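You operate a simulated robot arm through the tools that you are given. There is no shell and no other tool. Be economical: measure what you need, move in short steps, check, and stop when the job is done.

Carry out the task below with a simulated robot arm. There is one attempt and no reset: what you move stays moved.

JOB
Glue the grey felt seal on the scraper bar and clamp it till the glue sets.
Fine: bottle back in its stand, clamp open again; leave the other seal.

Only the result counts: the job must be done as asked and must still hold three seconds after the hand-in. Knocking over, shifting, dropping, spilling or breaking anything else fails it. A push-on lid holds only when it is set on centred and level and pressed home; a screw cap is set on level and turned clockwise until tight.

ROBOT AND FRAMES
A 7-joint arm with a two-finger parallel gripper, fixed in place. Base frame: the origin is at the foot of the arm, x ahead of it, y to its left, z up; the work surface is at about z = 5. Lengths are in mm, angles in degrees, forces in N, time in s.
With the tool pointing down near the work surface it reaches from about 240 to 620 mm from the base axis. Its first joint turns from -66.0 to 66.0 degrees. Payload 2.6 kg.
The TCP is the grasp point between the finger pads, 30 mm short of the fingertips. In the tool frame z runs along the fingers and y along their closing line. The gripper opens to 94 mm. The fingers are 28 mm wide and 10 mm thick; the gripper's body (50 by 96 mm) begins 55 mm behind the TCP.
Orientation is told as [roll, pitch, yaw] about the base's x, y, z axes, in that order, counted from this pose: with the fingers straight down and closing along the base's y, the tool's x points along the base's -x, its y along +y and its z along -z.

CONTROLS
- The arm moves only by the tool nudge_tool. Its argument "increments" is a list of rows, each an object (a shift or turn left out is 0, a gripper value left out holds the last) with "xyz": the shift along the tool's x, y, z in units of 40 mm (1.0 is 40 mm), a list of three; "angular": the turn, a rotation vector about the tool's x, y, z in units of 5 degrees (1.0 is 5 degrees), a list of three; "gripper": the finger opening in mm, from 0 to 94. In form: [{"xyz": [tx, ty, tz], "angular": [rx, ry, rz], "gripper": gripper}, ...]. A call has 1 to 10 rows; each row shifts and turns the commanded pose from where the row before left it, along the tool's axes as they then stand. A call with a number of a shift or a turn outside -1 to 1 is refused whole. Rows are played at 5 a second. More than 50 mm and 8.6 degrees between two rows, or a gripper value outside its range, and nothing of the call is played. A pose out of reach is approached as far as the arm can. The call stops where the force on the tool passes 40 N (or 10 N more than at its start, if that is more) or the arm is blocked; 0.2 s more then pass. Each finger travels about 72 mm/s and halts on what it meets, pressing with about 28 N; the grip force reading is that of the motor and also rises with nothing between the fingers. The clock runs only during rows and for 0.2 s after the last one: add rows that do not move to give the fingers time. It gives the time, the measured TCP pose, the force on the tool (base axes), the opening and the grip force at its end, in the units of the frame above (readings bear some noise).
- Cameras (640 x 400 px; columns grow to the right, rows downward): "scene" is fixed at [35.1, 431.3, 571.6]; the picture's right is [-0.79, -0.61, 0.00], its down [-0.30, 0.38, -0.88] and it looks along [0.54, -0.69, -0.48] (base axes); focal length 373 px, centre (320, 200). "wrist" rides on the gripper at [76, 14, -102] in the tool frame; the picture's right is [-0.18, 0.98, 0.00], its down [-0.75, -0.14, -0.64] and it looks along [-0.63, -0.12, 0.77] (tool axes); focal length 243 px, centre (320, 200). There is no depth. A picture from a camera that has moved, and an enlarged one, comes with that camera's place and axes in the base frame and with its lens.
- camera(camera): a new picture of that camera. No time passes.
- inspect(camera, box): a new picture of the part [left, top, right, bottom] of that camera's present view, enlarged. No time passes.
- sign_off(): hands the job in; it is judged then, once.

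Work in short steps. Places have to be worked out from the pictures, the camera data and where the tool is seen: move nearer, look again, correct. Check each grasp and each placing, and mend what went wrong. You have 120 turns and 68 pictures in all, those below and enlarged ones among them. Open the gripper and draw the arm clear of the work before you hand the job in, unless the task says otherwise; then end with one line.

The tools are called by a JSON object that holds its "op" and its "data". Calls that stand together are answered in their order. nudge_tool: Moves the arm, as the interface text tells. Its arguments: {"type":"object","properties":{"increments":{"type":"array"}},"required":["increments"]} The other tools are called the same way: camera (camera) takes a picture; inspect (camera, box) takes an enlarged picture of a part of a camera's view; sign_off () hands the job in.

At the start:

```text
t: 0.0
tcp_pos: [455.2, 44.3, 312.2]
ee_rot: [0.2, -0.1, 0.0]
wrist_force: [-0.1, -0.1, -0.5]
gripper_width: 94.0
grasp_force: 0.2
```

scene: 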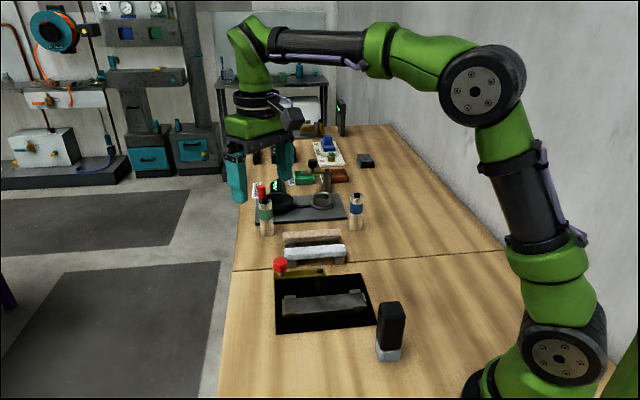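
wrist: 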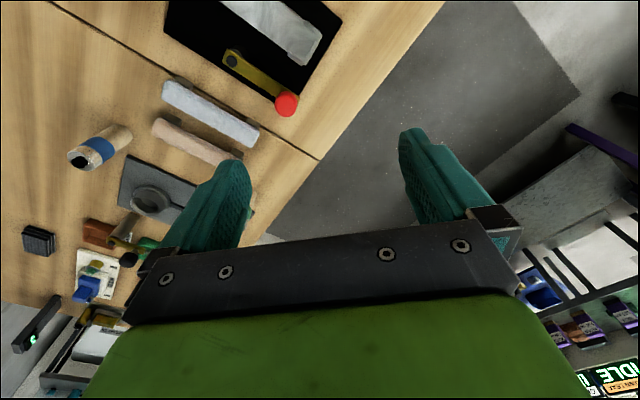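

The scene shows a tray with a bar, two seals, bottles and a clamp. I take enlarged views first.

{"op": "inspect", "data": {"camera": "scene", "box": [220, 220, 420, 370]}}

{"op": "inspect", "data": {"camera": "scene", "box": [230, 120, 390, 240]}}

{"op": "inspect", "data": {"camera": "wrist", "box": [20, 0, 340, 200]}}

```text
2.67 times, centred on (320, 295) of scene
camera zoom: at [35.1, 431.3, 571.6], right [-0.79, -0.61, 0.0], down [-0.3, 0.38, -0.88], along [0.54, -0.69, -0.48], focal length 996 px, centre (320, -53)
```

zoom: 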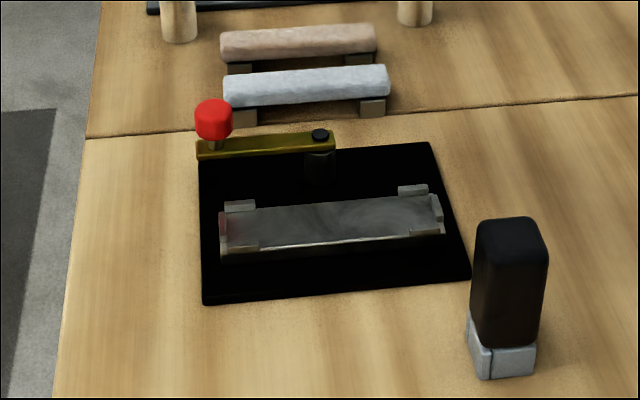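

```text
3.33 times, centred on (310, 180) of scene
camera zoom: at [35.1, 431.3, 571.6], right [-0.79, -0.61, 0.0], down [-0.3, 0.38, -0.88], along [0.54, -0.69, -0.48], focal length 1245 px, centre (353, 267)
```

zoom: 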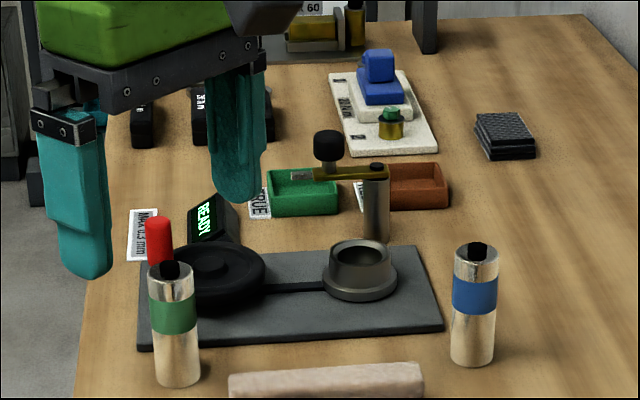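

```text
2.00 times, centred on (180, 100) of wrist
camera zoom: at [378.6, 58.0, 414.1], right [0.18, 0.98, 0.0], down [0.75, -0.14, 0.64], along [0.63, -0.12, -0.77], focal length 485 px, centre (600, 400)
```

zoom: 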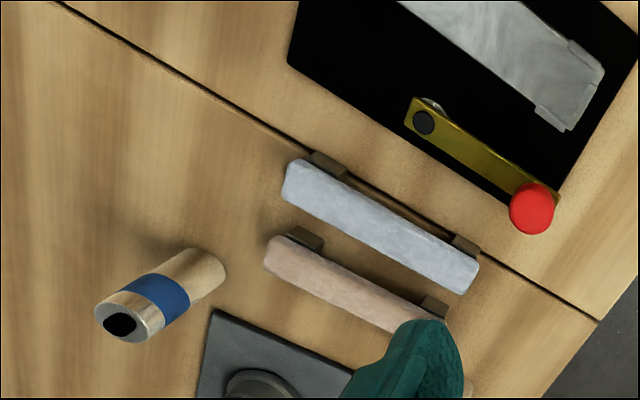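

I move back toward the base so the wrist camera sees the tray and the black bottle.

{"op": "nudge_tool", "data": {"increments": [{"xyz": [0.85, -0.4, -0.1]}, {"xyz": [0.85, -0.4, -0.1]}, {"xyz": [0.85, -0.4, -0.1]}, {"xyz": [0.85, -0.4, -0.1]}, {"xyz": [0.85, -0.4, -0.1]}]}}

{"op": "camera", "data": {"camera": "wrist"}}

{"op": "camera", "data": {"camera": "scene"}}

```text
t: 1.2
tcp_pos: [285.2, -35.9, 332.3]
ee_rot: [0.1, 0.0, 0.1]
wrist_force: [-0.6, -0.9, 0.6]
gripper_width: 94.1
grasp_force: 0.0
```

```text
62 pictures are left
camera wrist: at [208.5, -20.8, 433.9], right [0.18, 0.98, 0.0], down [0.75, -0.14, 0.64], along [0.63, -0.12, -0.77], focal length 243 px, centre (320, 200)
```

wrist: 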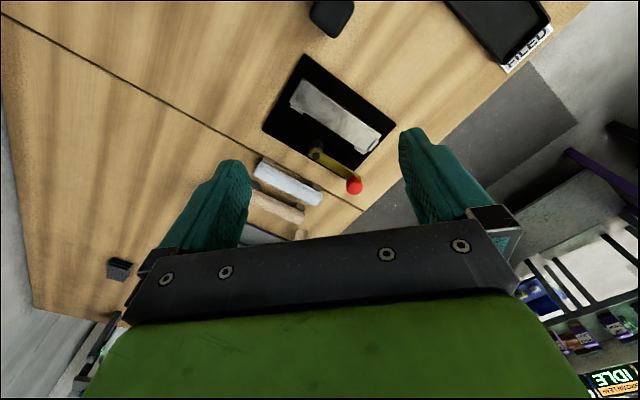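

```text
61 pictures are left
```

scene: 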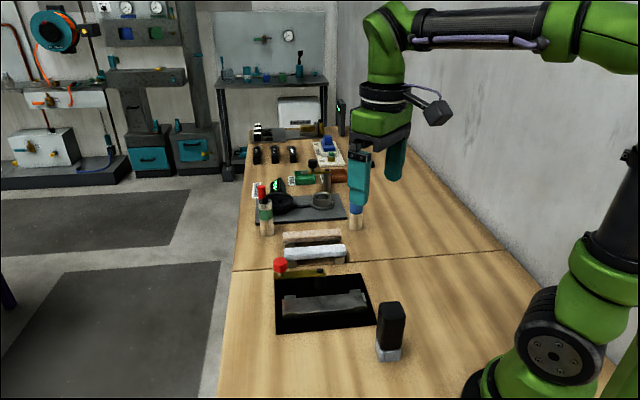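

I enlarge the tray area, bottle and the labelled dish.

{"op": "inspect", "data": {"camera": "wrist", "box": [240, 0, 560, 200]}}

{"op": "inspect", "data": {"camera": "wrist", "box": [430, 0, 560, 82]}}

{"op": "inspect", "data": {"camera": "scene", "box": [230, 150, 370, 240]}}

```text
2.00 times, centred on (400, 100) of wrist
camera zoom: at [208.5, -20.8, 433.9], right [0.18, 0.98, 0.0], down [0.75, -0.14, 0.64], along [0.63, -0.12, -0.77], focal length 485 px, centre (160, 400)
```

zoom: 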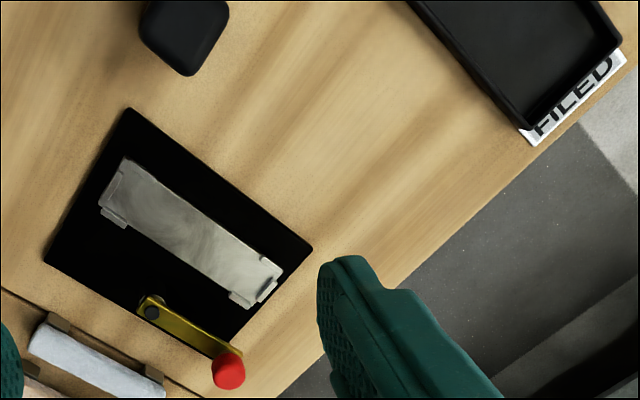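

```text
4.88 times, centred on (495, 41) of wrist
camera zoom: at [208.5, -20.8, 433.9], right [0.18, 0.98, 0.0], down [0.75, -0.14, 0.64], along [0.63, -0.12, -0.77], focal length 1184 px, centre (-534, 976)
```

zoom: 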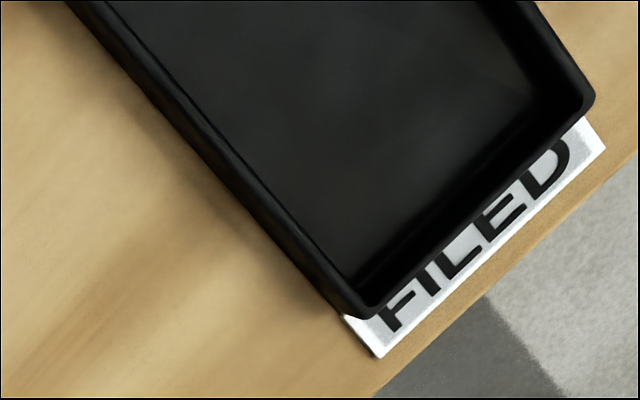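

```text
4.44 times, centred on (300, 195) of scene
camera zoom: at [35.1, 431.3, 571.6], right [-0.79, -0.61, 0.0], down [-0.3, 0.38, -0.88], along [0.54, -0.69, -0.48], focal length 1659 px, centre (409, 222)
```

zoom: 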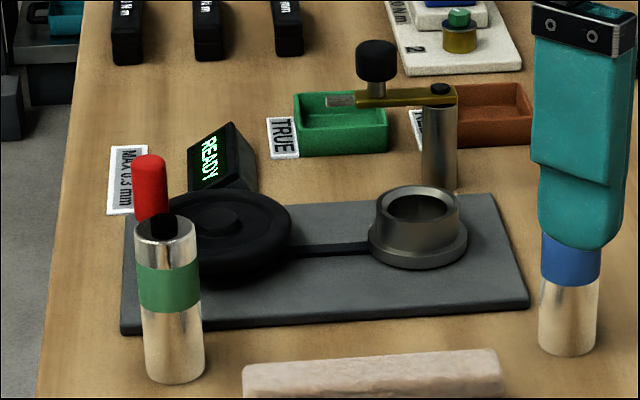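

These are other stations, apart from ours. I move in closer to the clamp, bar and seals.

{"op": "nudge_tool", "data": {"increments": [{"xyz": [-0.6, 0, 0.8]}, {"xyz": [-0.6, 0, 0.8]}, {"xyz": [-0.6, 0, 0.8]}, {"xyz": [-0.6, 0, 0.8]}]}}

{"op": "camera", "data": {"camera": "wrist"}}

```text
t: 2.2
tcp_pos: [381.4, -37.2, 203.5]
ee_rot: [0.2, -0.1, -0.1]
wrist_force: [-0.2, -0.2, 0.1]
gripper_width: 94.0
grasp_force: 0.0
```

```text
57 pictures are left
camera wrist: at [305.0, -21.7, 305.4], right [0.19, 0.98, 0.0], down [0.75, -0.14, 0.64], along [0.63, -0.12, -0.77], focal length 243 px, centre (320, 200)
```

wrist: 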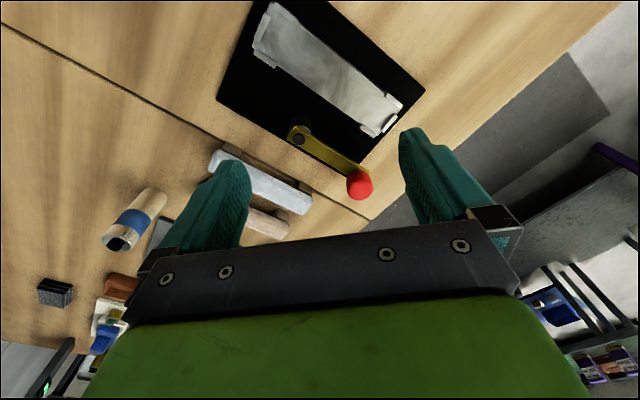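

{"op": "inspect", "data": {"camera": "wrist", "box": [200, 0, 440, 225]}}

{"op": "inspect", "data": {"camera": "scene", "box": [260, 230, 420, 370]}}

```text
1.78 times, centred on (320, 112) of wrist
camera zoom: at [305.0, -21.7, 305.4], right [0.19, 0.98, 0.0], down [0.75, -0.14, 0.64], along [0.63, -0.12, -0.77], focal length 431 px, centre (320, 356)
```

zoom: 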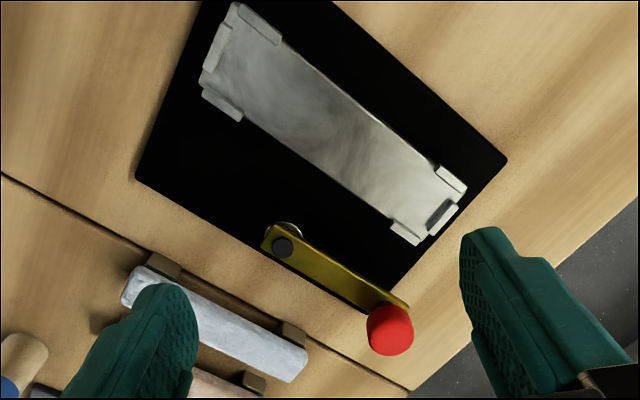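

```text
2.86 times, centred on (340, 300) of scene
camera zoom: at [35.1, 431.3, 571.6], right [-0.79, -0.61, 0.0], down [-0.3, 0.38, -0.88], along [0.54, -0.69, -0.48], focal length 1067 px, centre (263, -86)
```

zoom: 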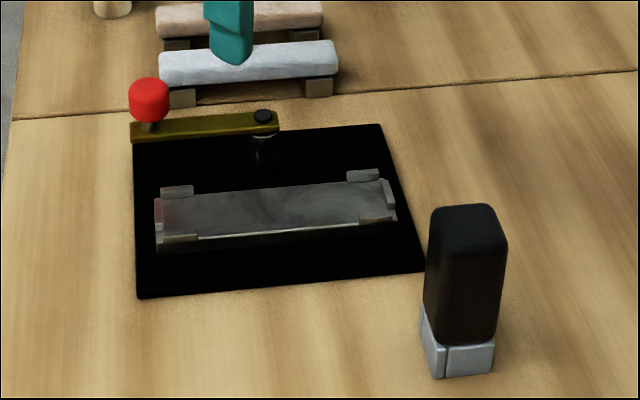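

The bar, the seals and the tray lie at about 45°. Bottle top estimate is (226,-11,111), clamp pivot (423,-68), knob (481,-9,77). I go above the bottle and turn the tool 45° to look at it closely.

{"op": "nudge_tool", "data": {"increments": [{"xyz": [0.8, 0.14, 0]}, {"xyz": [0.8, 0.14, 0]}, {"xyz": [0.8, 0.14, 0]}, {"xyz": [0.8, 0.14, 0]}]}}

{"op": "nudge_tool", "data": {"increments": [{"angular": [0, 0, -1]}, {"angular": [0, 0, -1]}, {"angular": [0, 0, -1]}, {"angular": [0, 0, -1]}, {"angular": [0, 0, -1]}, {"angular": [0, 0, -1]}, {"angular": [0, 0, -1]}, {"angular": [0, 0, -1]}, {"angular": [0, 0, -1]}]}}

{"op": "camera", "data": {"camera": "wrist"}}

```text
t: 3.2
tcp_pos: [252.2, -13.2, 203.3]
ee_rot: [0.1, -0.2, -0.2]
wrist_force: [-1.5, -0.2, 0.0]
gripper_width: 94.2
grasp_force: 0.1
```

```text
t: 5.2
tcp_pos: [253.7, -13.5, 203.4]
ee_rot: [0.0, -0.1, 45.2]
wrist_force: [0.1, 0.1, 0.3]
gripper_width: 94.0
grasp_force: 0.0
```

```text
54 pictures are left
camera wrist: at [188.9, -57.3, 305.9], right [-0.57, 0.82, 0.0], down [0.63, 0.43, 0.64], along [0.53, 0.36, -0.77], focal length 243 px, centre (320, 200)
```

wrist: 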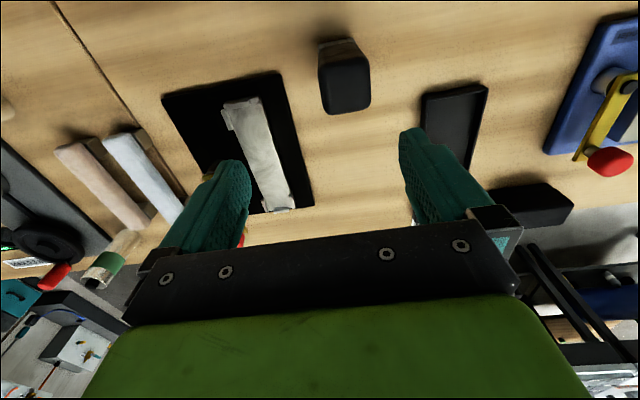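

There is a second fixture at right, with a blue base. I enlarge it and the bottle.

{"op": "inspect", "data": {"camera": "wrist", "box": [420, 0, 640, 240]}}

{"op": "inspect", "data": {"camera": "wrist", "box": [290, 20, 410, 130]}}

```text
1.67 times, centred on (530, 120) of wrist
camera zoom: at [188.9, -57.3, 305.9], right [-0.57, 0.82, 0.0], down [0.63, 0.43, 0.64], along [0.53, 0.36, -0.77], focal length 404 px, centre (-30, 333)
```

zoom: 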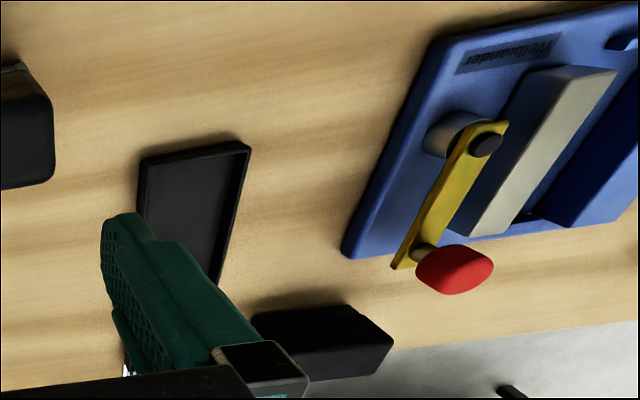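

```text
3.64 times, centred on (350, 75) of wrist
camera zoom: at [188.9, -57.3, 305.9], right [-0.57, 0.82, 0.0], down [0.63, 0.43, 0.64], along [0.53, 0.36, -0.77], focal length 882 px, centre (211, 654)
```

zoom: 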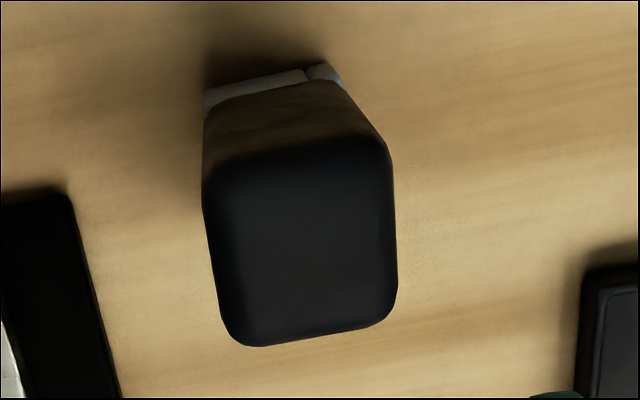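

I zoom tight on the bottle and on the two banded bottles.

{"op": "inspect", "data": {"camera": "scene", "box": [360, 290, 424, 370]}}

{"op": "inspect", "data": {"camera": "scene", "box": [245, 170, 375, 240]}}

```text
5.00 times, centred on (392, 330) of scene
camera zoom: at [35.1, 431.3, 571.6], right [-0.79, -0.61, 0.0], down [-0.3, 0.38, -0.88], along [0.54, -0.69, -0.48], focal length 1867 px, centre (-40, -450)
```

zoom: 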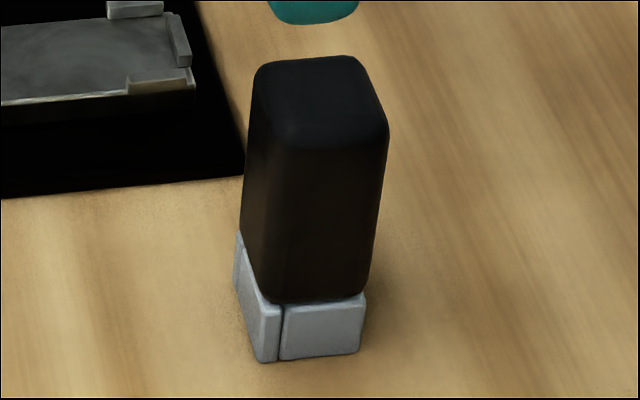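

```text
4.92 times, centred on (310, 205) of scene
camera zoom: at [35.1, 431.3, 571.6], right [-0.79, -0.61, 0.0], down [-0.3, 0.38, -0.88], along [0.54, -0.69, -0.48], focal length 1838 px, centre (369, 175)
```

zoom: 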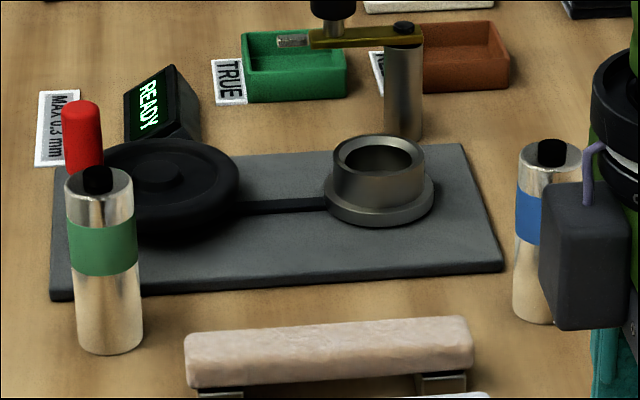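

The black bottle sits in a square grey stand at (223,-11), about 35 mm square and turned 45°. I move over it at height to check the reach.

{"op": "nudge_tool", "data": {"increments": [{"xyz": [0.25, 0.3, 0]}, {"xyz": [0.25, 0.3, 0]}, {}]}}

{"op": "camera", "data": {"camera": "wrist"}}

{"op": "inspect", "data": {"camera": "scene", "box": [320, 180, 480, 370]}}

```text
t: 6.0
tcp_pos: [220.8, -11.6, 203.2]
ee_rot: [0.0, -0.1, 45.0]
wrist_force: [0.0, -0.5, -0.8]
gripper_width: 94.1
grasp_force: 0.0
```

```text
49 pictures are left
camera wrist: at [157.4, -54.4, 305.8], right [-0.56, 0.83, 0.0], down [0.63, 0.43, 0.64], along [0.53, 0.36, -0.77], focal length 243 px, centre (320, 200)
```

wrist: 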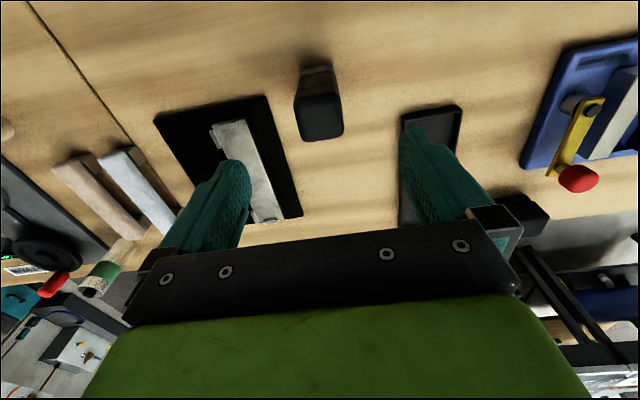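

```text
2.11 times, centred on (400, 275) of scene
camera zoom: at [35.1, 431.3, 571.6], right [-0.79, -0.61, 0.0], down [-0.3, 0.38, -0.88], along [0.54, -0.69, -0.48], focal length 786 px, centre (152, 42)
```

zoom: 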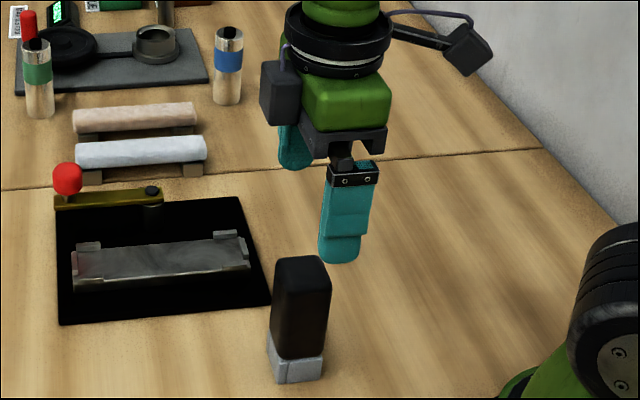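

Reach is fine and I'm within a few mm of the bottle axis. I descend halfway and check.

{"op": "nudge_tool", "data": {"increments": [{"xyz": [0, 0, 0.7]}, {"xyz": [0, 0, 0.7]}, {"xyz": [0, 0, 0.6]}, {}]}}

{"op": "camera", "data": {"camera": "wrist"}}

```text
t: 7.0
tcp_pos: [222.8, -12.4, 122.7]
ee_rot: [0.0, -0.1, 44.9]
wrist_force: [-0.3, -0.1, 0.3]
gripper_width: 93.8
grasp_force: 0.1
```

```text
47 pictures are left
camera wrist: at [158.5, -54.7, 224.7], right [-0.56, 0.83, 0.0], down [0.63, 0.43, 0.64], along [0.53, 0.36, -0.77], focal length 243 px, centre (320, 200)
```

wrist: 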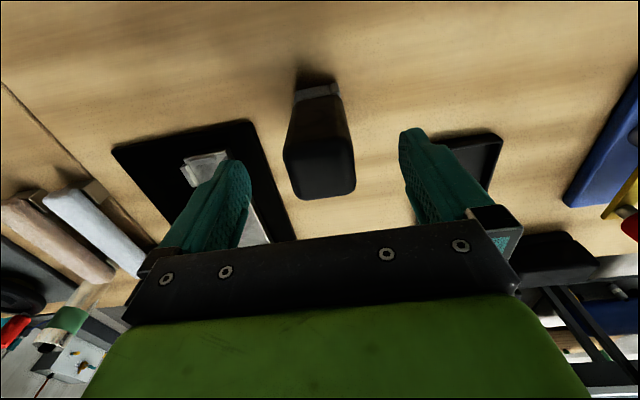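

The bottle is centred between the fingers to within a few mm. I descend to z≈80 and close.

{"op": "nudge_tool", "data": {"increments": [{"xyz": [0.07, 0.03, 0.55]}, {"xyz": [0, 0, 0.5]}, {}, {"gripper": 30}, {"gripper": 30}, {"gripper": 30}, {"gripper": 30}]}}

```text
t: 8.6
tcp_pos: [220.3, -11.5, 81.4]
ee_rot: [0.0, 0.0, 44.9]
wrist_force: [1.1, 0.2, 0.3]
gripper_width: 43.9
grasp_force: 28.2
```

The grip halted at 44 mm with 28 N. I lift a little and look.

{"op": "nudge_tool", "data": {"increments": [{"xyz": [0, 0, -0.5]}, {"xyz": [0, 0, -0.5]}]}}

{"op": "inspect", "data": {"camera": "scene", "box": [320, 230, 480, 370]}}

```text
t: 9.2
tcp_pos: [219.3, -11.3, 122.6]
ee_rot: [0.1, -0.1, 45.0]
wrist_force: [-0.4, 0.5, -1.3]
gripper_width: 44.1
grasp_force: 27.5
```

```text
2.86 times, centred on (400, 300) of scene
camera zoom: at [35.1, 431.3, 571.6], right [-0.79, -0.61, 0.0], down [-0.3, 0.38, -0.88], along [0.54, -0.69, -0.48], focal length 1067 px, centre (91, -86)
```

zoom: 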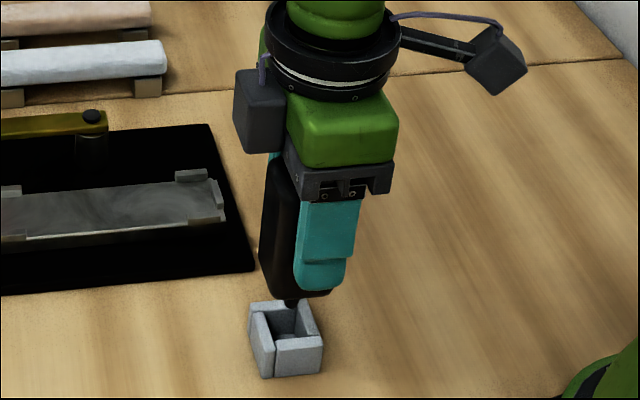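

The bottle came out, nozzle down. I lift clear of the stand and look at the nozzle.

{"op": "nudge_tool", "data": {"increments": [{"xyz": [0, 0, -0.5]}, {"xyz": [0, 0, -0.5]}]}}

{"op": "inspect", "data": {"camera": "scene", "box": [330, 220, 450, 370]}}

```text
t: 9.8
tcp_pos: [219.0, -12.2, 162.9]
ee_rot: [0.0, -0.1, 45.0]
wrist_force: [0.5, -0.5, -1.1]
gripper_width: 44.1
grasp_force: 28.3
```

```text
2.67 times, centred on (390, 295) of scene
camera zoom: at [35.1, 431.3, 571.6], right [-0.79, -0.61, 0.0], down [-0.3, 0.38, -0.88], along [0.54, -0.69, -0.48], focal length 996 px, centre (133, -53)
```

zoom: 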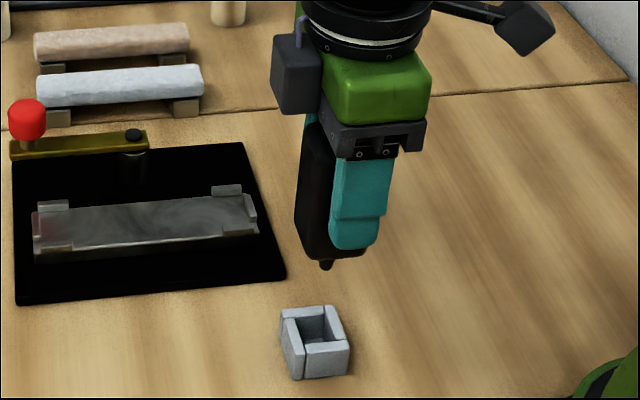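

The nozzle tip is about 78 mm below the TCP and isn't dripping. The bar centre is about (377,-23), surface z≈20, direction 45°. I carry the bottle over the near end of the bar.

{"op": "nudge_tool", "data": {"increments": [{"xyz": [-0.3, -0.75, 0]}, {"xyz": [-0.3, -0.75, 0]}, {"xyz": [-0.3, -0.75, 0]}, {"xyz": [-0.3, -0.75, 0]}, {"xyz": [0, 0, 0.6]}, {}]}}

{"op": "inspect", "data": {"camera": "scene", "box": [260, 210, 420, 340]}}

{"op": "camera", "data": {"camera": "wrist"}}

```text
t: 11.2
tcp_pos: [337.8, -62.6, 139.0]
ee_rot: [0.0, -0.1, 44.8]
wrist_force: [1.4, 0.1, -0.3]
gripper_width: 44.0
grasp_force: 28.4
```

```text
3.08 times, centred on (340, 275) of scene
camera zoom: at [35.1, 431.3, 571.6], right [-0.79, -0.61, 0.0], down [-0.3, 0.38, -0.88], along [0.54, -0.69, -0.48], focal length 1149 px, centre (258, -31)
```

zoom: 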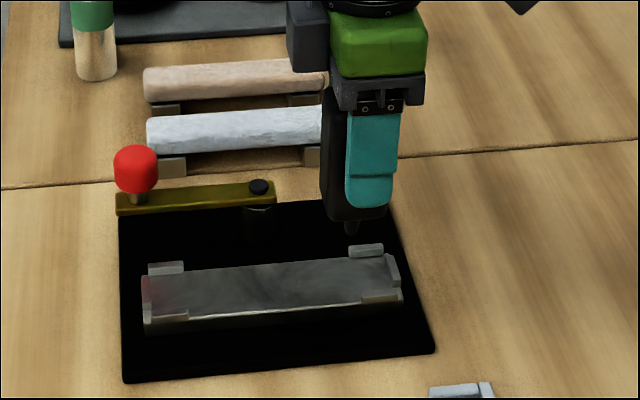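

```text
43 pictures are left
camera wrist: at [273.8, -106.8, 240.1], right [-0.56, 0.83, 0.0], down [0.63, 0.43, 0.64], along [0.53, 0.36, -0.77], focal length 243 px, centre (320, 200)
```

wrist: 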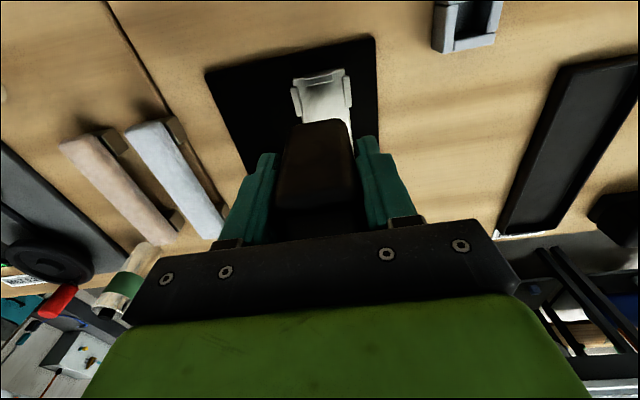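

The tip is centred across the bar. I lower to a few mm above the surface.

{"op": "nudge_tool", "data": {"increments": [{"xyz": [0, 0, 0.45]}, {"xyz": [0, 0, 0.4]}, {}]}}

{"op": "inspect", "data": {"camera": "scene", "box": [280, 260, 380, 325]}}

```text
t: 12.0
tcp_pos: [338.1, -63.8, 105.1]
ee_rot: [-0.1, 0.0, 45.0]
wrist_force: [0.3, -0.1, -1.8]
gripper_width: 43.9
grasp_force: 28.2
```

```text
6.15 times, centred on (330, 292) of scene
camera zoom: at [35.1, 431.3, 571.6], right [-0.79, -0.61, 0.0], down [-0.3, 0.38, -0.88], along [0.54, -0.69, -0.48], focal length 2298 px, centre (258, -369)
```

zoom: 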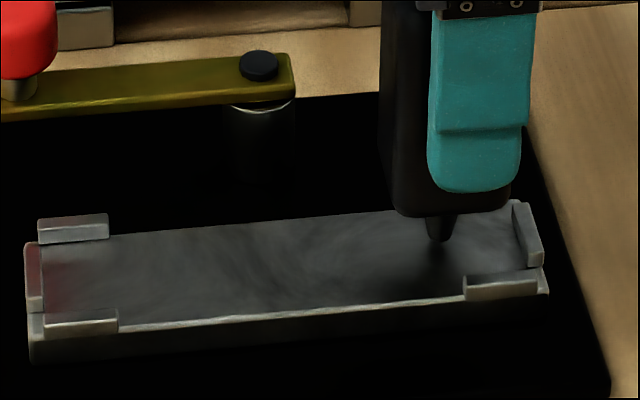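

A small gap of roughly 6 mm remains. I lower 5 mm and wait to see whether glue flows.

{"op": "nudge_tool", "data": {"increments": [{"xyz": [0, 0, 0.12]}, {}, {}]}}

{"op": "inspect", "data": {"camera": "scene", "box": [280, 260, 380, 325]}}

```text
t: 12.8
tcp_pos: [338.4, -63.7, 98.5]
ee_rot: [-0.1, -0.2, 45.1]
wrist_force: [-3.0, 0.8, 19.0]
gripper_width: 44.0
grasp_force: 28.0
```

```text
6.15 times, centred on (330, 292) of scene
camera zoom: at [35.0, 431.3, 571.6], right [-0.79, -0.61, 0.0], down [-0.3, 0.38, -0.88], along [0.54, -0.69, -0.48], focal length 2298 px, centre (258, -369)
```

zoom: 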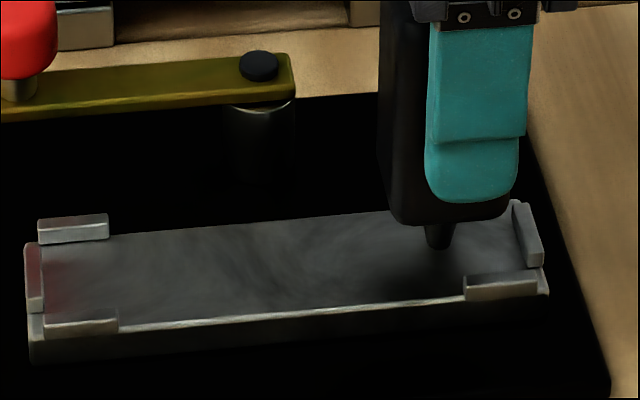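

The nozzle touched (19 N). I back off 2 mm and sweep a short way to see whether it leaves a bead.

{"op": "nudge_tool", "data": {"increments": [{"xyz": [0, 0, -0.08]}, {}, {"xyz": [-0.25, 0, 0]}, {"xyz": [-0.25, 0, 0]}, {}]}}

{"op": "inspect", "data": {"camera": "scene", "box": [280, 260, 380, 325]}}

```text
t: 14.0
tcp_pos: [351.3, -48.8, 102.5]
ee_rot: [-0.1, -0.1, 45.0]
wrist_force: [-0.3, -0.1, -0.9]
gripper_width: 44.1
grasp_force: 27.9
```

```text
6.15 times, centred on (330, 292) of scene
camera zoom: at [35.1, 431.3, 571.6], right [-0.79, -0.61, 0.0], down [-0.3, 0.38, -0.88], along [0.54, -0.69, -0.48], focal length 2298 px, centre (258, -369)
```

zoom: 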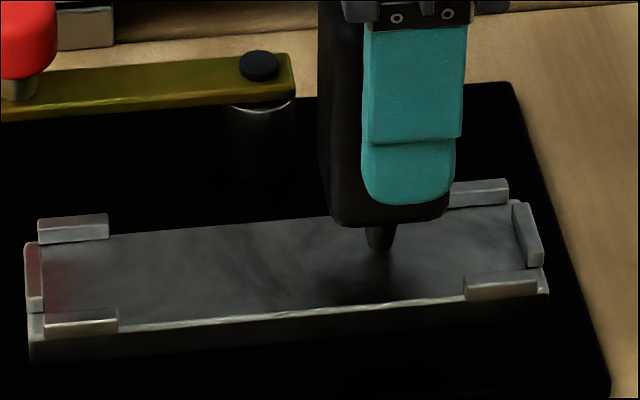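

I check the swept strip with the wrist camera.

{"op": "inspect", "data": {"camera": "wrist", "box": [230, 30, 400, 230]}}

```text
2.00 times, centred on (315, 130) of wrist
camera zoom: at [288.1, -91.7, 204.3], right [-0.56, 0.83, 0.0], down [0.63, 0.43, 0.64], along [0.53, 0.36, -0.77], focal length 485 px, centre (330, 340)
```

zoom: 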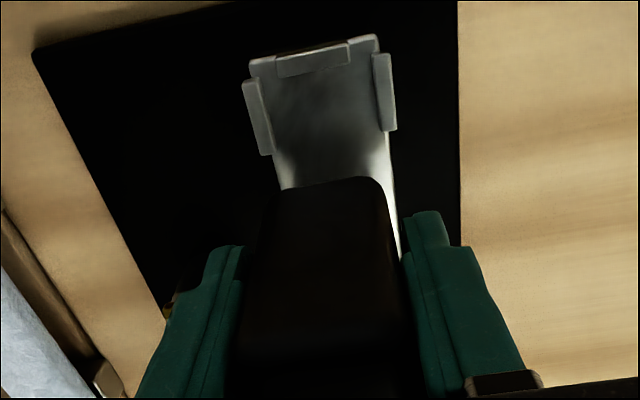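

No bead is visible. I try squeezing harder (gripper command 0) with the tip just above the bar.

{"op": "nudge_tool", "data": {"increments": [{"xyz": [0, 0, 0.03], "gripper": 0}, {"gripper": 0}, {"gripper": 0}, {"gripper": 0}, {"xyz": [-0.2, 0, 0]}, {"xyz": [-0.2, 0, 0]}, {}]}}

{"op": "inspect", "data": {"camera": "scene", "box": [280, 260, 380, 325]}}

```text
t: 15.6
tcp_pos: [363.2, -37.3, 101.1]
ee_rot: [0.0, -0.1, 45.0]
wrist_force: [-0.9, -1.0, -1.2]
gripper_width: 43.9
grasp_force: 28.3
```

```text
6.15 times, centred on (330, 292) of scene
camera zoom: at [35.1, 431.3, 571.6], right [-0.79, -0.61, 0.0], down [-0.3, 0.38, -0.88], along [0.54, -0.69, -0.48], focal length 2298 px, centre (258, -369)
```

zoom: 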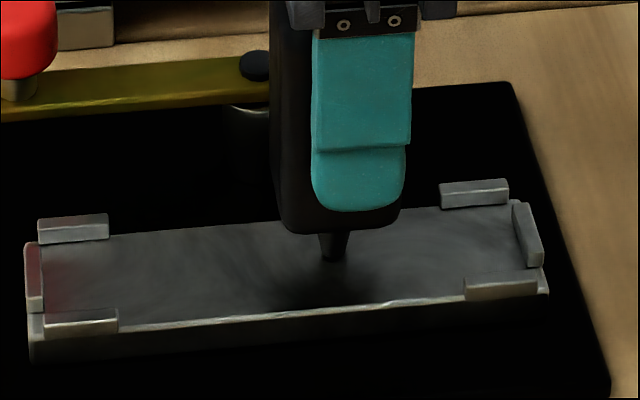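

Still nothing visible. I lower to a light contact and drag briefly.

{"op": "nudge_tool", "data": {"increments": [{"xyz": [0, 0, 0.03]}, {}, {}]}}

```text
t: 16.4
tcp_pos: [362.6, -37.7, 100.4]
ee_rot: [0.0, 0.0, 44.9]
wrist_force: [0.9, 0.7, -2.1]
gripper_width: 43.8
grasp_force: 27.8
```

{"op": "nudge_tool", "data": {"increments": [{"xyz": [0, 0, 0.03]}, {}, {}, {}, {}]}}

{"op": "inspect", "data": {"camera": "scene", "box": [300, 270, 360, 310]}}

```text
t: 17.6
tcp_pos: [364.6, -38.2, 99.1]
ee_rot: [-0.2, -0.2, 44.9]
wrist_force: [-1.4, 0.9, 19.2]
gripper_width: 43.9
grasp_force: 27.9
```

```text
10.00 times, centred on (330, 290) of scene
camera zoom: at [35.0, 431.3, 571.6], right [-0.79, -0.61, 0.0], down [-0.3, 0.38, -0.88], along [0.54, -0.69, -0.48], focal length 3734 px, centre (220, -700)
```

zoom: 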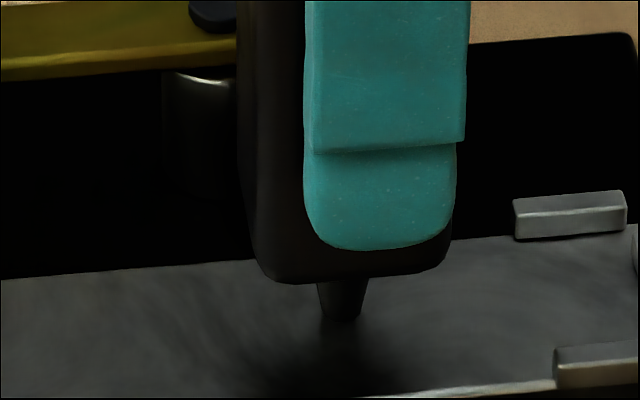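

Contact again at TCP z≈99.5. I raise to about 1 mm clearance and sweep slowly along the rest of the bar.

{"op": "nudge_tool", "data": {"increments": [{"xyz": [0, 0, -0.035]}, {"xyz": [-0.18, 0, 0]}, {"xyz": [-0.18, 0, 0]}, {"xyz": [-0.18, 0, 0]}, {"xyz": [-0.18, 0, 0]}, {"xyz": [-0.18, 0, 0]}, {"xyz": [-0.18, 0, 0]}, {"xyz": [-0.18, 0, 0]}, {"xyz": [-0.18, 0, 0]}, {"xyz": [-0.18, 0, 0]}]}}

{"op": "inspect", "data": {"camera": "scene", "box": [280, 260, 380, 325]}}

{"op": "inspect", "data": {"camera": "wrist", "box": [230, 0, 400, 200]}}

```text
t: 19.8
tcp_pos: [409.0, 8.6, 98.9]
ee_rot: [0.0, -0.1, 45.0]
wrist_force: [0.2, -0.9, -1.1]
gripper_width: 43.9
grasp_force: 28.8
```

```text
6.15 times, centred on (330, 292) of scene
camera zoom: at [35.1, 431.3, 571.6], right [-0.79, -0.61, 0.0], down [-0.3, 0.38, -0.88], along [0.54, -0.69, -0.48], focal length 2298 px, centre (258, -369)
```

zoom: 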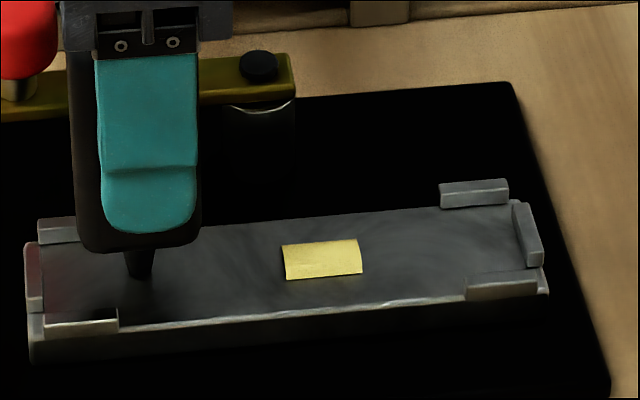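

```text
2.00 times, centred on (315, 100) of wrist
camera zoom: at [345.2, -35.0, 201.7], right [-0.56, 0.83, 0.0], down [0.63, 0.43, 0.64], along [0.53, 0.36, -0.77], focal length 485 px, centre (330, 400)
```

zoom: 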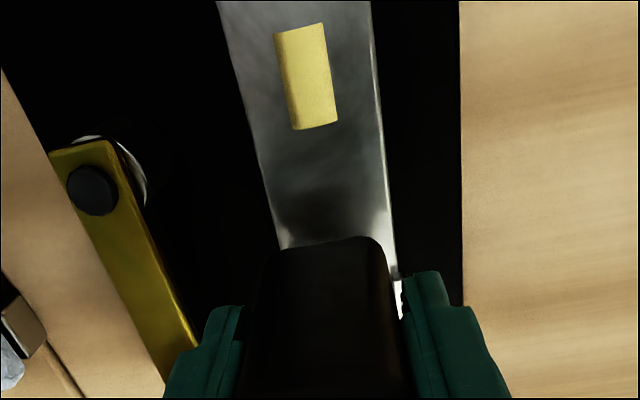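

Glue patch (yellow) appeared where I dwelt in contact, so it flows per cell with dwell time near contact. I dwell here without lowering first to find out what triggers it.

{"op": "nudge_tool", "data": {"increments": [{}, {}, {}, {}, {}, {}, {}]}}

{"op": "inspect", "data": {"camera": "scene", "box": [280, 260, 380, 325]}}

```text
t: 21.4
tcp_pos: [408.0, 7.8, 98.9]
ee_rot: [-0.1, -0.1, 45.0]
wrist_force: [0.0, -0.7, -0.6]
gripper_width: 44.0
grasp_force: 27.8
```

```text
6.15 times, centred on (330, 292) of scene
camera zoom: at [35.1, 431.3, 571.6], right [-0.79, -0.61, 0.0], down [-0.3, 0.38, -0.88], along [0.54, -0.69, -0.48], focal length 2298 px, centre (258, -369)
```

zoom: 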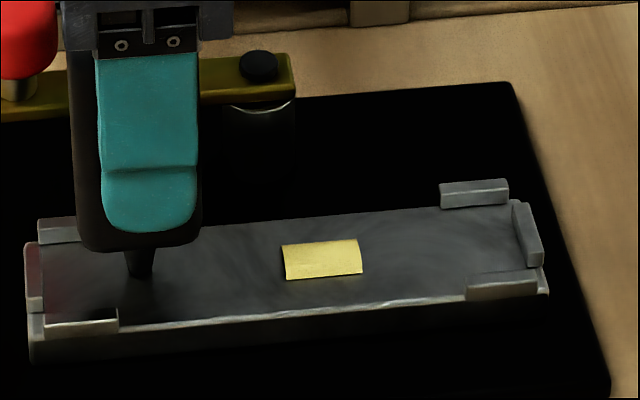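

No glue without contact. I lower to light contact and dwell.

{"op": "nudge_tool", "data": {"increments": [{"xyz": [0, 0, 0.03]}, {}]}}

```text
t: 22.0
tcp_pos: [410.5, 7.8, 99.5]
ee_rot: [0.0, -0.1, 44.9]
wrist_force: [-2.4, -0.3, 4.8]
gripper_width: 44.2
grasp_force: 28.2
```

Light contact, 4.8 N. I dwell a second and look.

{"op": "nudge_tool", "data": {"increments": [{}, {}, {}, {}, {}]}}

{"op": "inspect", "data": {"camera": "scene", "box": [280, 260, 380, 325]}}

```text
t: 23.2
tcp_pos: [409.6, 7.4, 99.2]
ee_rot: [0.1, -0.1, 45.1]
wrist_force: [-0.8, 0.3, 8.7]
gripper_width: 43.9
grasp_force: 28.3
```

```text
6.15 times, centred on (330, 292) of scene
camera zoom: at [35.1, 431.3, 571.6], right [-0.79, -0.61, 0.0], down [-0.3, 0.38, -0.88], along [0.54, -0.69, -0.48], focal length 2298 px, centre (258, -369)
```

zoom: 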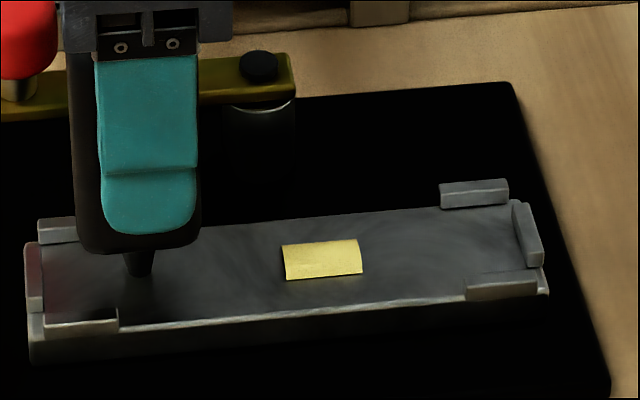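

Nothing at ~8 N. I press a bit more, as in the successful case (~19 N), and dwell.

{"op": "nudge_tool", "data": {"increments": [{"xyz": [0, 0, 0.025]}, {}, {}, {}, {}]}}

{"op": "inspect", "data": {"camera": "scene", "box": [280, 260, 380, 325]}}

```text
t: 24.4
tcp_pos: [409.7, 8.4, 98.1]
ee_rot: [-0.1, -0.2, 45.0]
wrist_force: [-0.3, 0.4, 20.2]
gripper_width: 44.0
grasp_force: 27.9
```

```text
6.15 times, centred on (330, 292) of scene
camera zoom: at [35.0, 431.3, 571.6], right [-0.79, -0.61, 0.0], down [-0.3, 0.38, -0.88], along [0.54, -0.69, -0.48], focal length 2298 px, centre (258, -369)
```

zoom: 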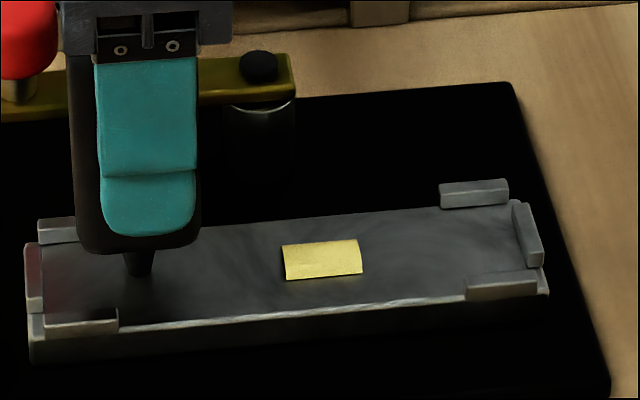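

Still none. Perhaps it needs slow motion near contact; I ease to very light contact and drag slowly back toward the centre.

{"op": "nudge_tool", "data": {"increments": [{"xyz": [0, 0, -0.03]}, {"xyz": [0.08, 0, 0]}, {"xyz": [0.08, 0, 0]}, {"xyz": [0.08, 0, 0]}, {"xyz": [0.08, 0, 0]}, {"xyz": [0.08, 0, 0]}, {"xyz": [0.08, 0, 0]}, {"xyz": [0.08, 0, 0]}, {"xyz": [0.08, 0, 0]}, {"xyz": [0.08, 0, 0]}]}}

{"op": "inspect", "data": {"camera": "scene", "box": [280, 260, 380, 325]}}

```text
t: 26.6
tcp_pos: [388.8, -12.0, 99.3]
ee_rot: [0.0, 0.0, 45.0]
wrist_force: [-1.4, -0.7, -0.9]
gripper_width: 43.9
grasp_force: 28.1
```

```text
6.15 times, centred on (330, 292) of scene
camera zoom: at [35.1, 431.3, 571.6], right [-0.79, -0.61, 0.0], down [-0.3, 0.38, -0.88], along [0.54, -0.69, -0.48], focal length 2298 px, centre (258, -369)
```

zoom: 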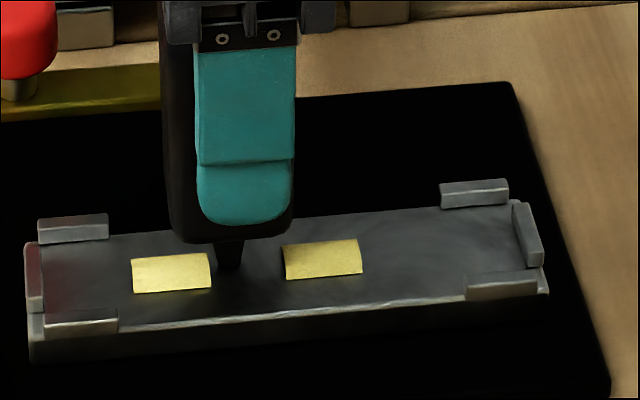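

A second 22 mm patch appeared; slow dragging near contact works. I continue toward the other end at the same height.

{"op": "nudge_tool", "data": {"increments": [{"xyz": [0.06, 0, 0]}, {"xyz": [0.06, 0, 0]}, {"xyz": [0.06, 0, 0]}, {"xyz": [0.06, 0, 0]}, {"xyz": [0.06, 0, 0]}, {"xyz": [0.06, 0, 0]}, {"xyz": [0.06, 0, 0]}, {"xyz": [0.06, 0, 0]}, {"xyz": [0.06, 0, 0]}, {"xyz": [0.06, 0, 0]}]}}

{"op": "inspect", "data": {"camera": "scene", "box": [280, 260, 380, 325]}}

```text
t: 28.8
tcp_pos: [371.8, -30.4, 98.9]
ee_rot: [0.0, 0.0, 45.1]
wrist_force: [-0.2, -0.1, -0.7]
gripper_width: 43.9
grasp_force: 27.9
```

```text
6.15 times, centred on (330, 292) of scene
camera zoom: at [35.1, 431.3, 571.6], right [-0.79, -0.61, 0.0], down [-0.3, 0.38, -0.88], along [0.54, -0.69, -0.48], focal length 2298 px, centre (258, -369)
```

zoom: 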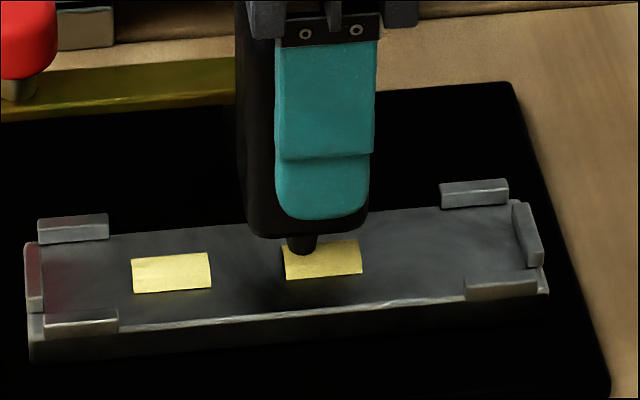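

Only cells where I pressed ~20 N for more than about 1.2 s got glue. I go back to the gap cell and press there.

{"op": "nudge_tool", "data": {"increments": [{"xyz": [-0.22, 0, 0]}, {"xyz": [-0.21, 0, 0]}, {"xyz": [0, 0, 0.04]}, {}]}}

```text
t: 29.8
tcp_pos: [384.0, -16.9, 98.6]
ee_rot: [-0.1, -0.2, 44.8]
wrist_force: [-3.7, -0.3, 11.5]
gripper_width: 44.2
grasp_force: 27.8
```

{"op": "nudge_tool", "data": {"increments": [{"xyz": [0, 0, 0.02]}, {}, {}, {}, {}, {}, {}, {}, {}, {}]}}

{"op": "inspect", "data": {"camera": "scene", "box": [280, 260, 380, 325]}}

```text
t: 32.0
tcp_pos: [384.2, -16.5, 96.8]
ee_rot: [0.0, -0.2, 45.0]
wrist_force: [3.9, 3.5, 14.9]
gripper_width: 44.3
grasp_force: 27.9
```

```text
6.15 times, centred on (330, 292) of scene
camera zoom: at [35.0, 431.3, 571.6], right [-0.79, -0.61, 0.0], down [-0.3, 0.38, -0.88], along [0.54, -0.69, -0.48], focal length 2298 px, centre (258, -369)
```

zoom: 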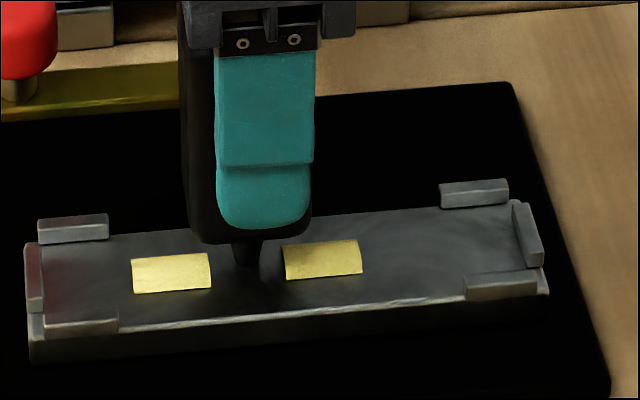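

Not yet; earlier both patches appeared on easing off. I ease up 1.4 mm and drag slowly.

{"op": "nudge_tool", "data": {"increments": [{"xyz": [0, 0, -0.035]}, {}, {}]}}

{"op": "inspect", "data": {"camera": "scene", "box": [280, 260, 380, 325]}}

```text
t: 32.8
tcp_pos: [383.6, -16.0, 98.3]
ee_rot: [0.2, 0.0, 44.9]
wrist_force: [-0.2, 1.1, -1.4]
gripper_width: 44.2
grasp_force: 27.9
```

```text
6.15 times, centred on (330, 292) of scene
camera zoom: at [35.1, 431.3, 571.6], right [-0.79, -0.61, 0.0], down [-0.3, 0.38, -0.88], along [0.54, -0.69, -0.48], focal length 2298 px, centre (258, -369)
```

zoom: 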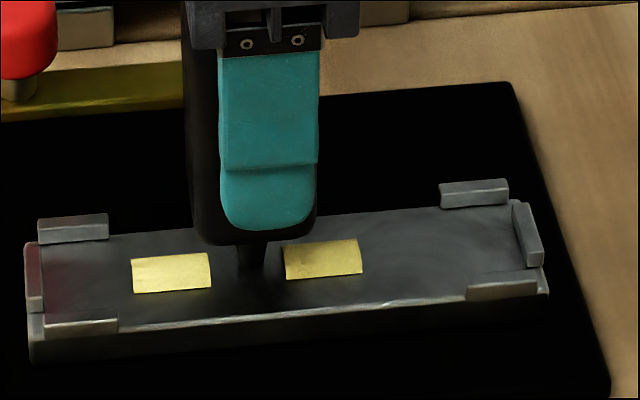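

Motion seems required along with contact. I regain light contact and drag.

{"op": "nudge_tool", "data": {"increments": [{"xyz": [-0.2, 0, 0.025]}, {}]}}

```text
t: 33.4
tcp_pos: [389.5, -11.5, 96.9]
ee_rot: [0.0, 0.1, 44.9]
wrist_force: [-1.2, -0.5, 1.9]
gripper_width: 43.9
grasp_force: 28.1
```

{"op": "nudge_tool", "data": {"increments": [{"xyz": [0.05, 0, 0.01]}, {"xyz": [0.06, 0, 0]}, {"xyz": [0.06, 0, 0]}, {"xyz": [0.06, 0, 0]}, {"xyz": [0.06, 0, 0]}, {"xyz": [0.06, 0, 0]}]}}

{"op": "inspect", "data": {"camera": "scene", "box": [280, 260, 380, 325]}}

```text
t: 34.8
tcp_pos: [380.5, -21.7, 97.0]
ee_rot: [0.1, -0.1, 45.0]
wrist_force: [1.8, 2.4, 6.8]
gripper_width: 43.9
grasp_force: 28.3
```

```text
6.15 times, centred on (330, 292) of scene
camera zoom: at [35.1, 431.3, 571.6], right [-0.79, -0.61, 0.0], down [-0.3, 0.38, -0.88], along [0.54, -0.69, -0.48], focal length 2298 px, centre (258, -369)
```

zoom: 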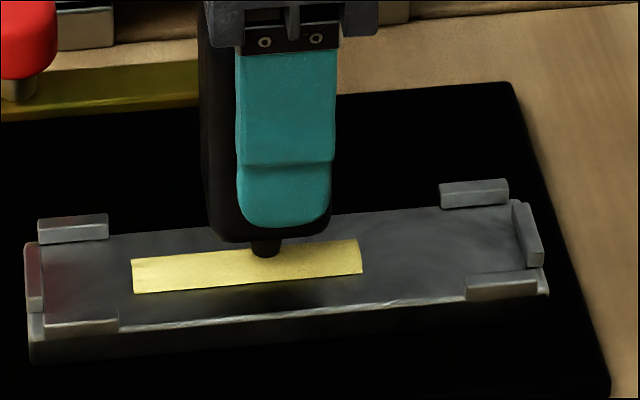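

Light contact plus slow drag fills the cells. I continue toward the near end in the same contact.

{"op": "nudge_tool", "data": {"increments": [{"xyz": [0.08, 0, 0]}, {"xyz": [0.08, 0, 0]}, {"xyz": [0.08, 0, 0]}, {"xyz": [0.08, 0, 0]}, {"xyz": [0.08, 0, 0]}, {"xyz": [0.08, 0, 0]}, {"xyz": [0.08, 0, 0]}, {"xyz": [0.08, 0, 0]}, {"xyz": [0.08, 0, 0]}, {"xyz": [0.08, 0, 0]}]}}

```text
t: 37.0
tcp_pos: [357.1, -44.1, 96.8]
ee_rot: [0.0, -0.1, 45.0]
wrist_force: [3.8, 3.3, 10.4]
gripper_width: 43.8
grasp_force: 28.4
```

{"op": "nudge_tool", "data": {"increments": [{"xyz": [0.07, 0, 0]}, {"xyz": [0.07, 0, 0]}, {"xyz": [0.07, 0, 0]}, {"xyz": [0.07, 0, 0]}, {"xyz": [0.07, 0, 0]}, {"xyz": [0.07, 0, 0]}, {"xyz": [0.07, 0, 0]}, {"xyz": [0.07, 0, 0]}, {"xyz": [0.07, 0, 0]}, {"xyz": [0.07, 0, 0]}]}}

{"op": "inspect", "data": {"camera": "scene", "box": [280, 260, 380, 325]}}

```text
t: 39.2
tcp_pos: [337.4, -63.6, 98.0]
ee_rot: [0.0, -0.1, 45.0]
wrist_force: [3.4, 3.1, 8.2]
gripper_width: 44.1
grasp_force: 27.6
```

```text
6.15 times, centred on (330, 292) of scene
camera zoom: at [35.1, 431.3, 571.6], right [-0.79, -0.61, 0.0], down [-0.3, 0.38, -0.88], along [0.54, -0.69, -0.48], focal length 2298 px, centre (258, -369)
```

zoom: 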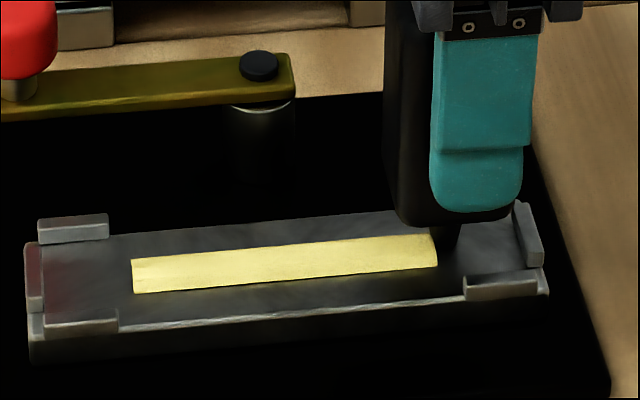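

Four cells done. I continue 16 mm into the end cell.

{"op": "nudge_tool", "data": {"increments": [{"xyz": [0.06, 0, 0]}, {"xyz": [0.06, 0, 0]}, {"xyz": [0.06, 0, 0]}, {"xyz": [0.06, 0, 0]}, {"xyz": [0.06, 0, 0]}, {"xyz": [0.06, 0, 0]}, {"xyz": [0.04, 0, 0]}]}}

{"op": "inspect", "data": {"camera": "scene", "box": [280, 260, 380, 325]}}

```text
t: 40.8
tcp_pos: [325.8, -74.2, 96.2]
ee_rot: [0.0, -0.2, 44.9]
wrist_force: [1.6, 2.0, 4.5]
gripper_width: 44.1
grasp_force: 27.7
```

```text
6.15 times, centred on (330, 292) of scene
camera zoom: at [35.1, 431.3, 571.6], right [-0.79, -0.61, 0.0], down [-0.3, 0.38, -0.88], along [0.54, -0.69, -0.48], focal length 2298 px, centre (258, -369)
```

zoom: 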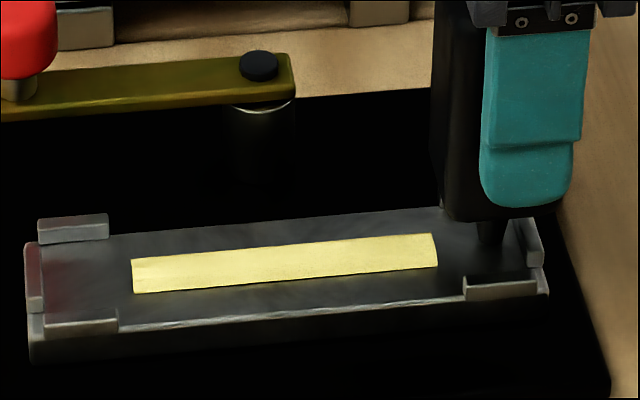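

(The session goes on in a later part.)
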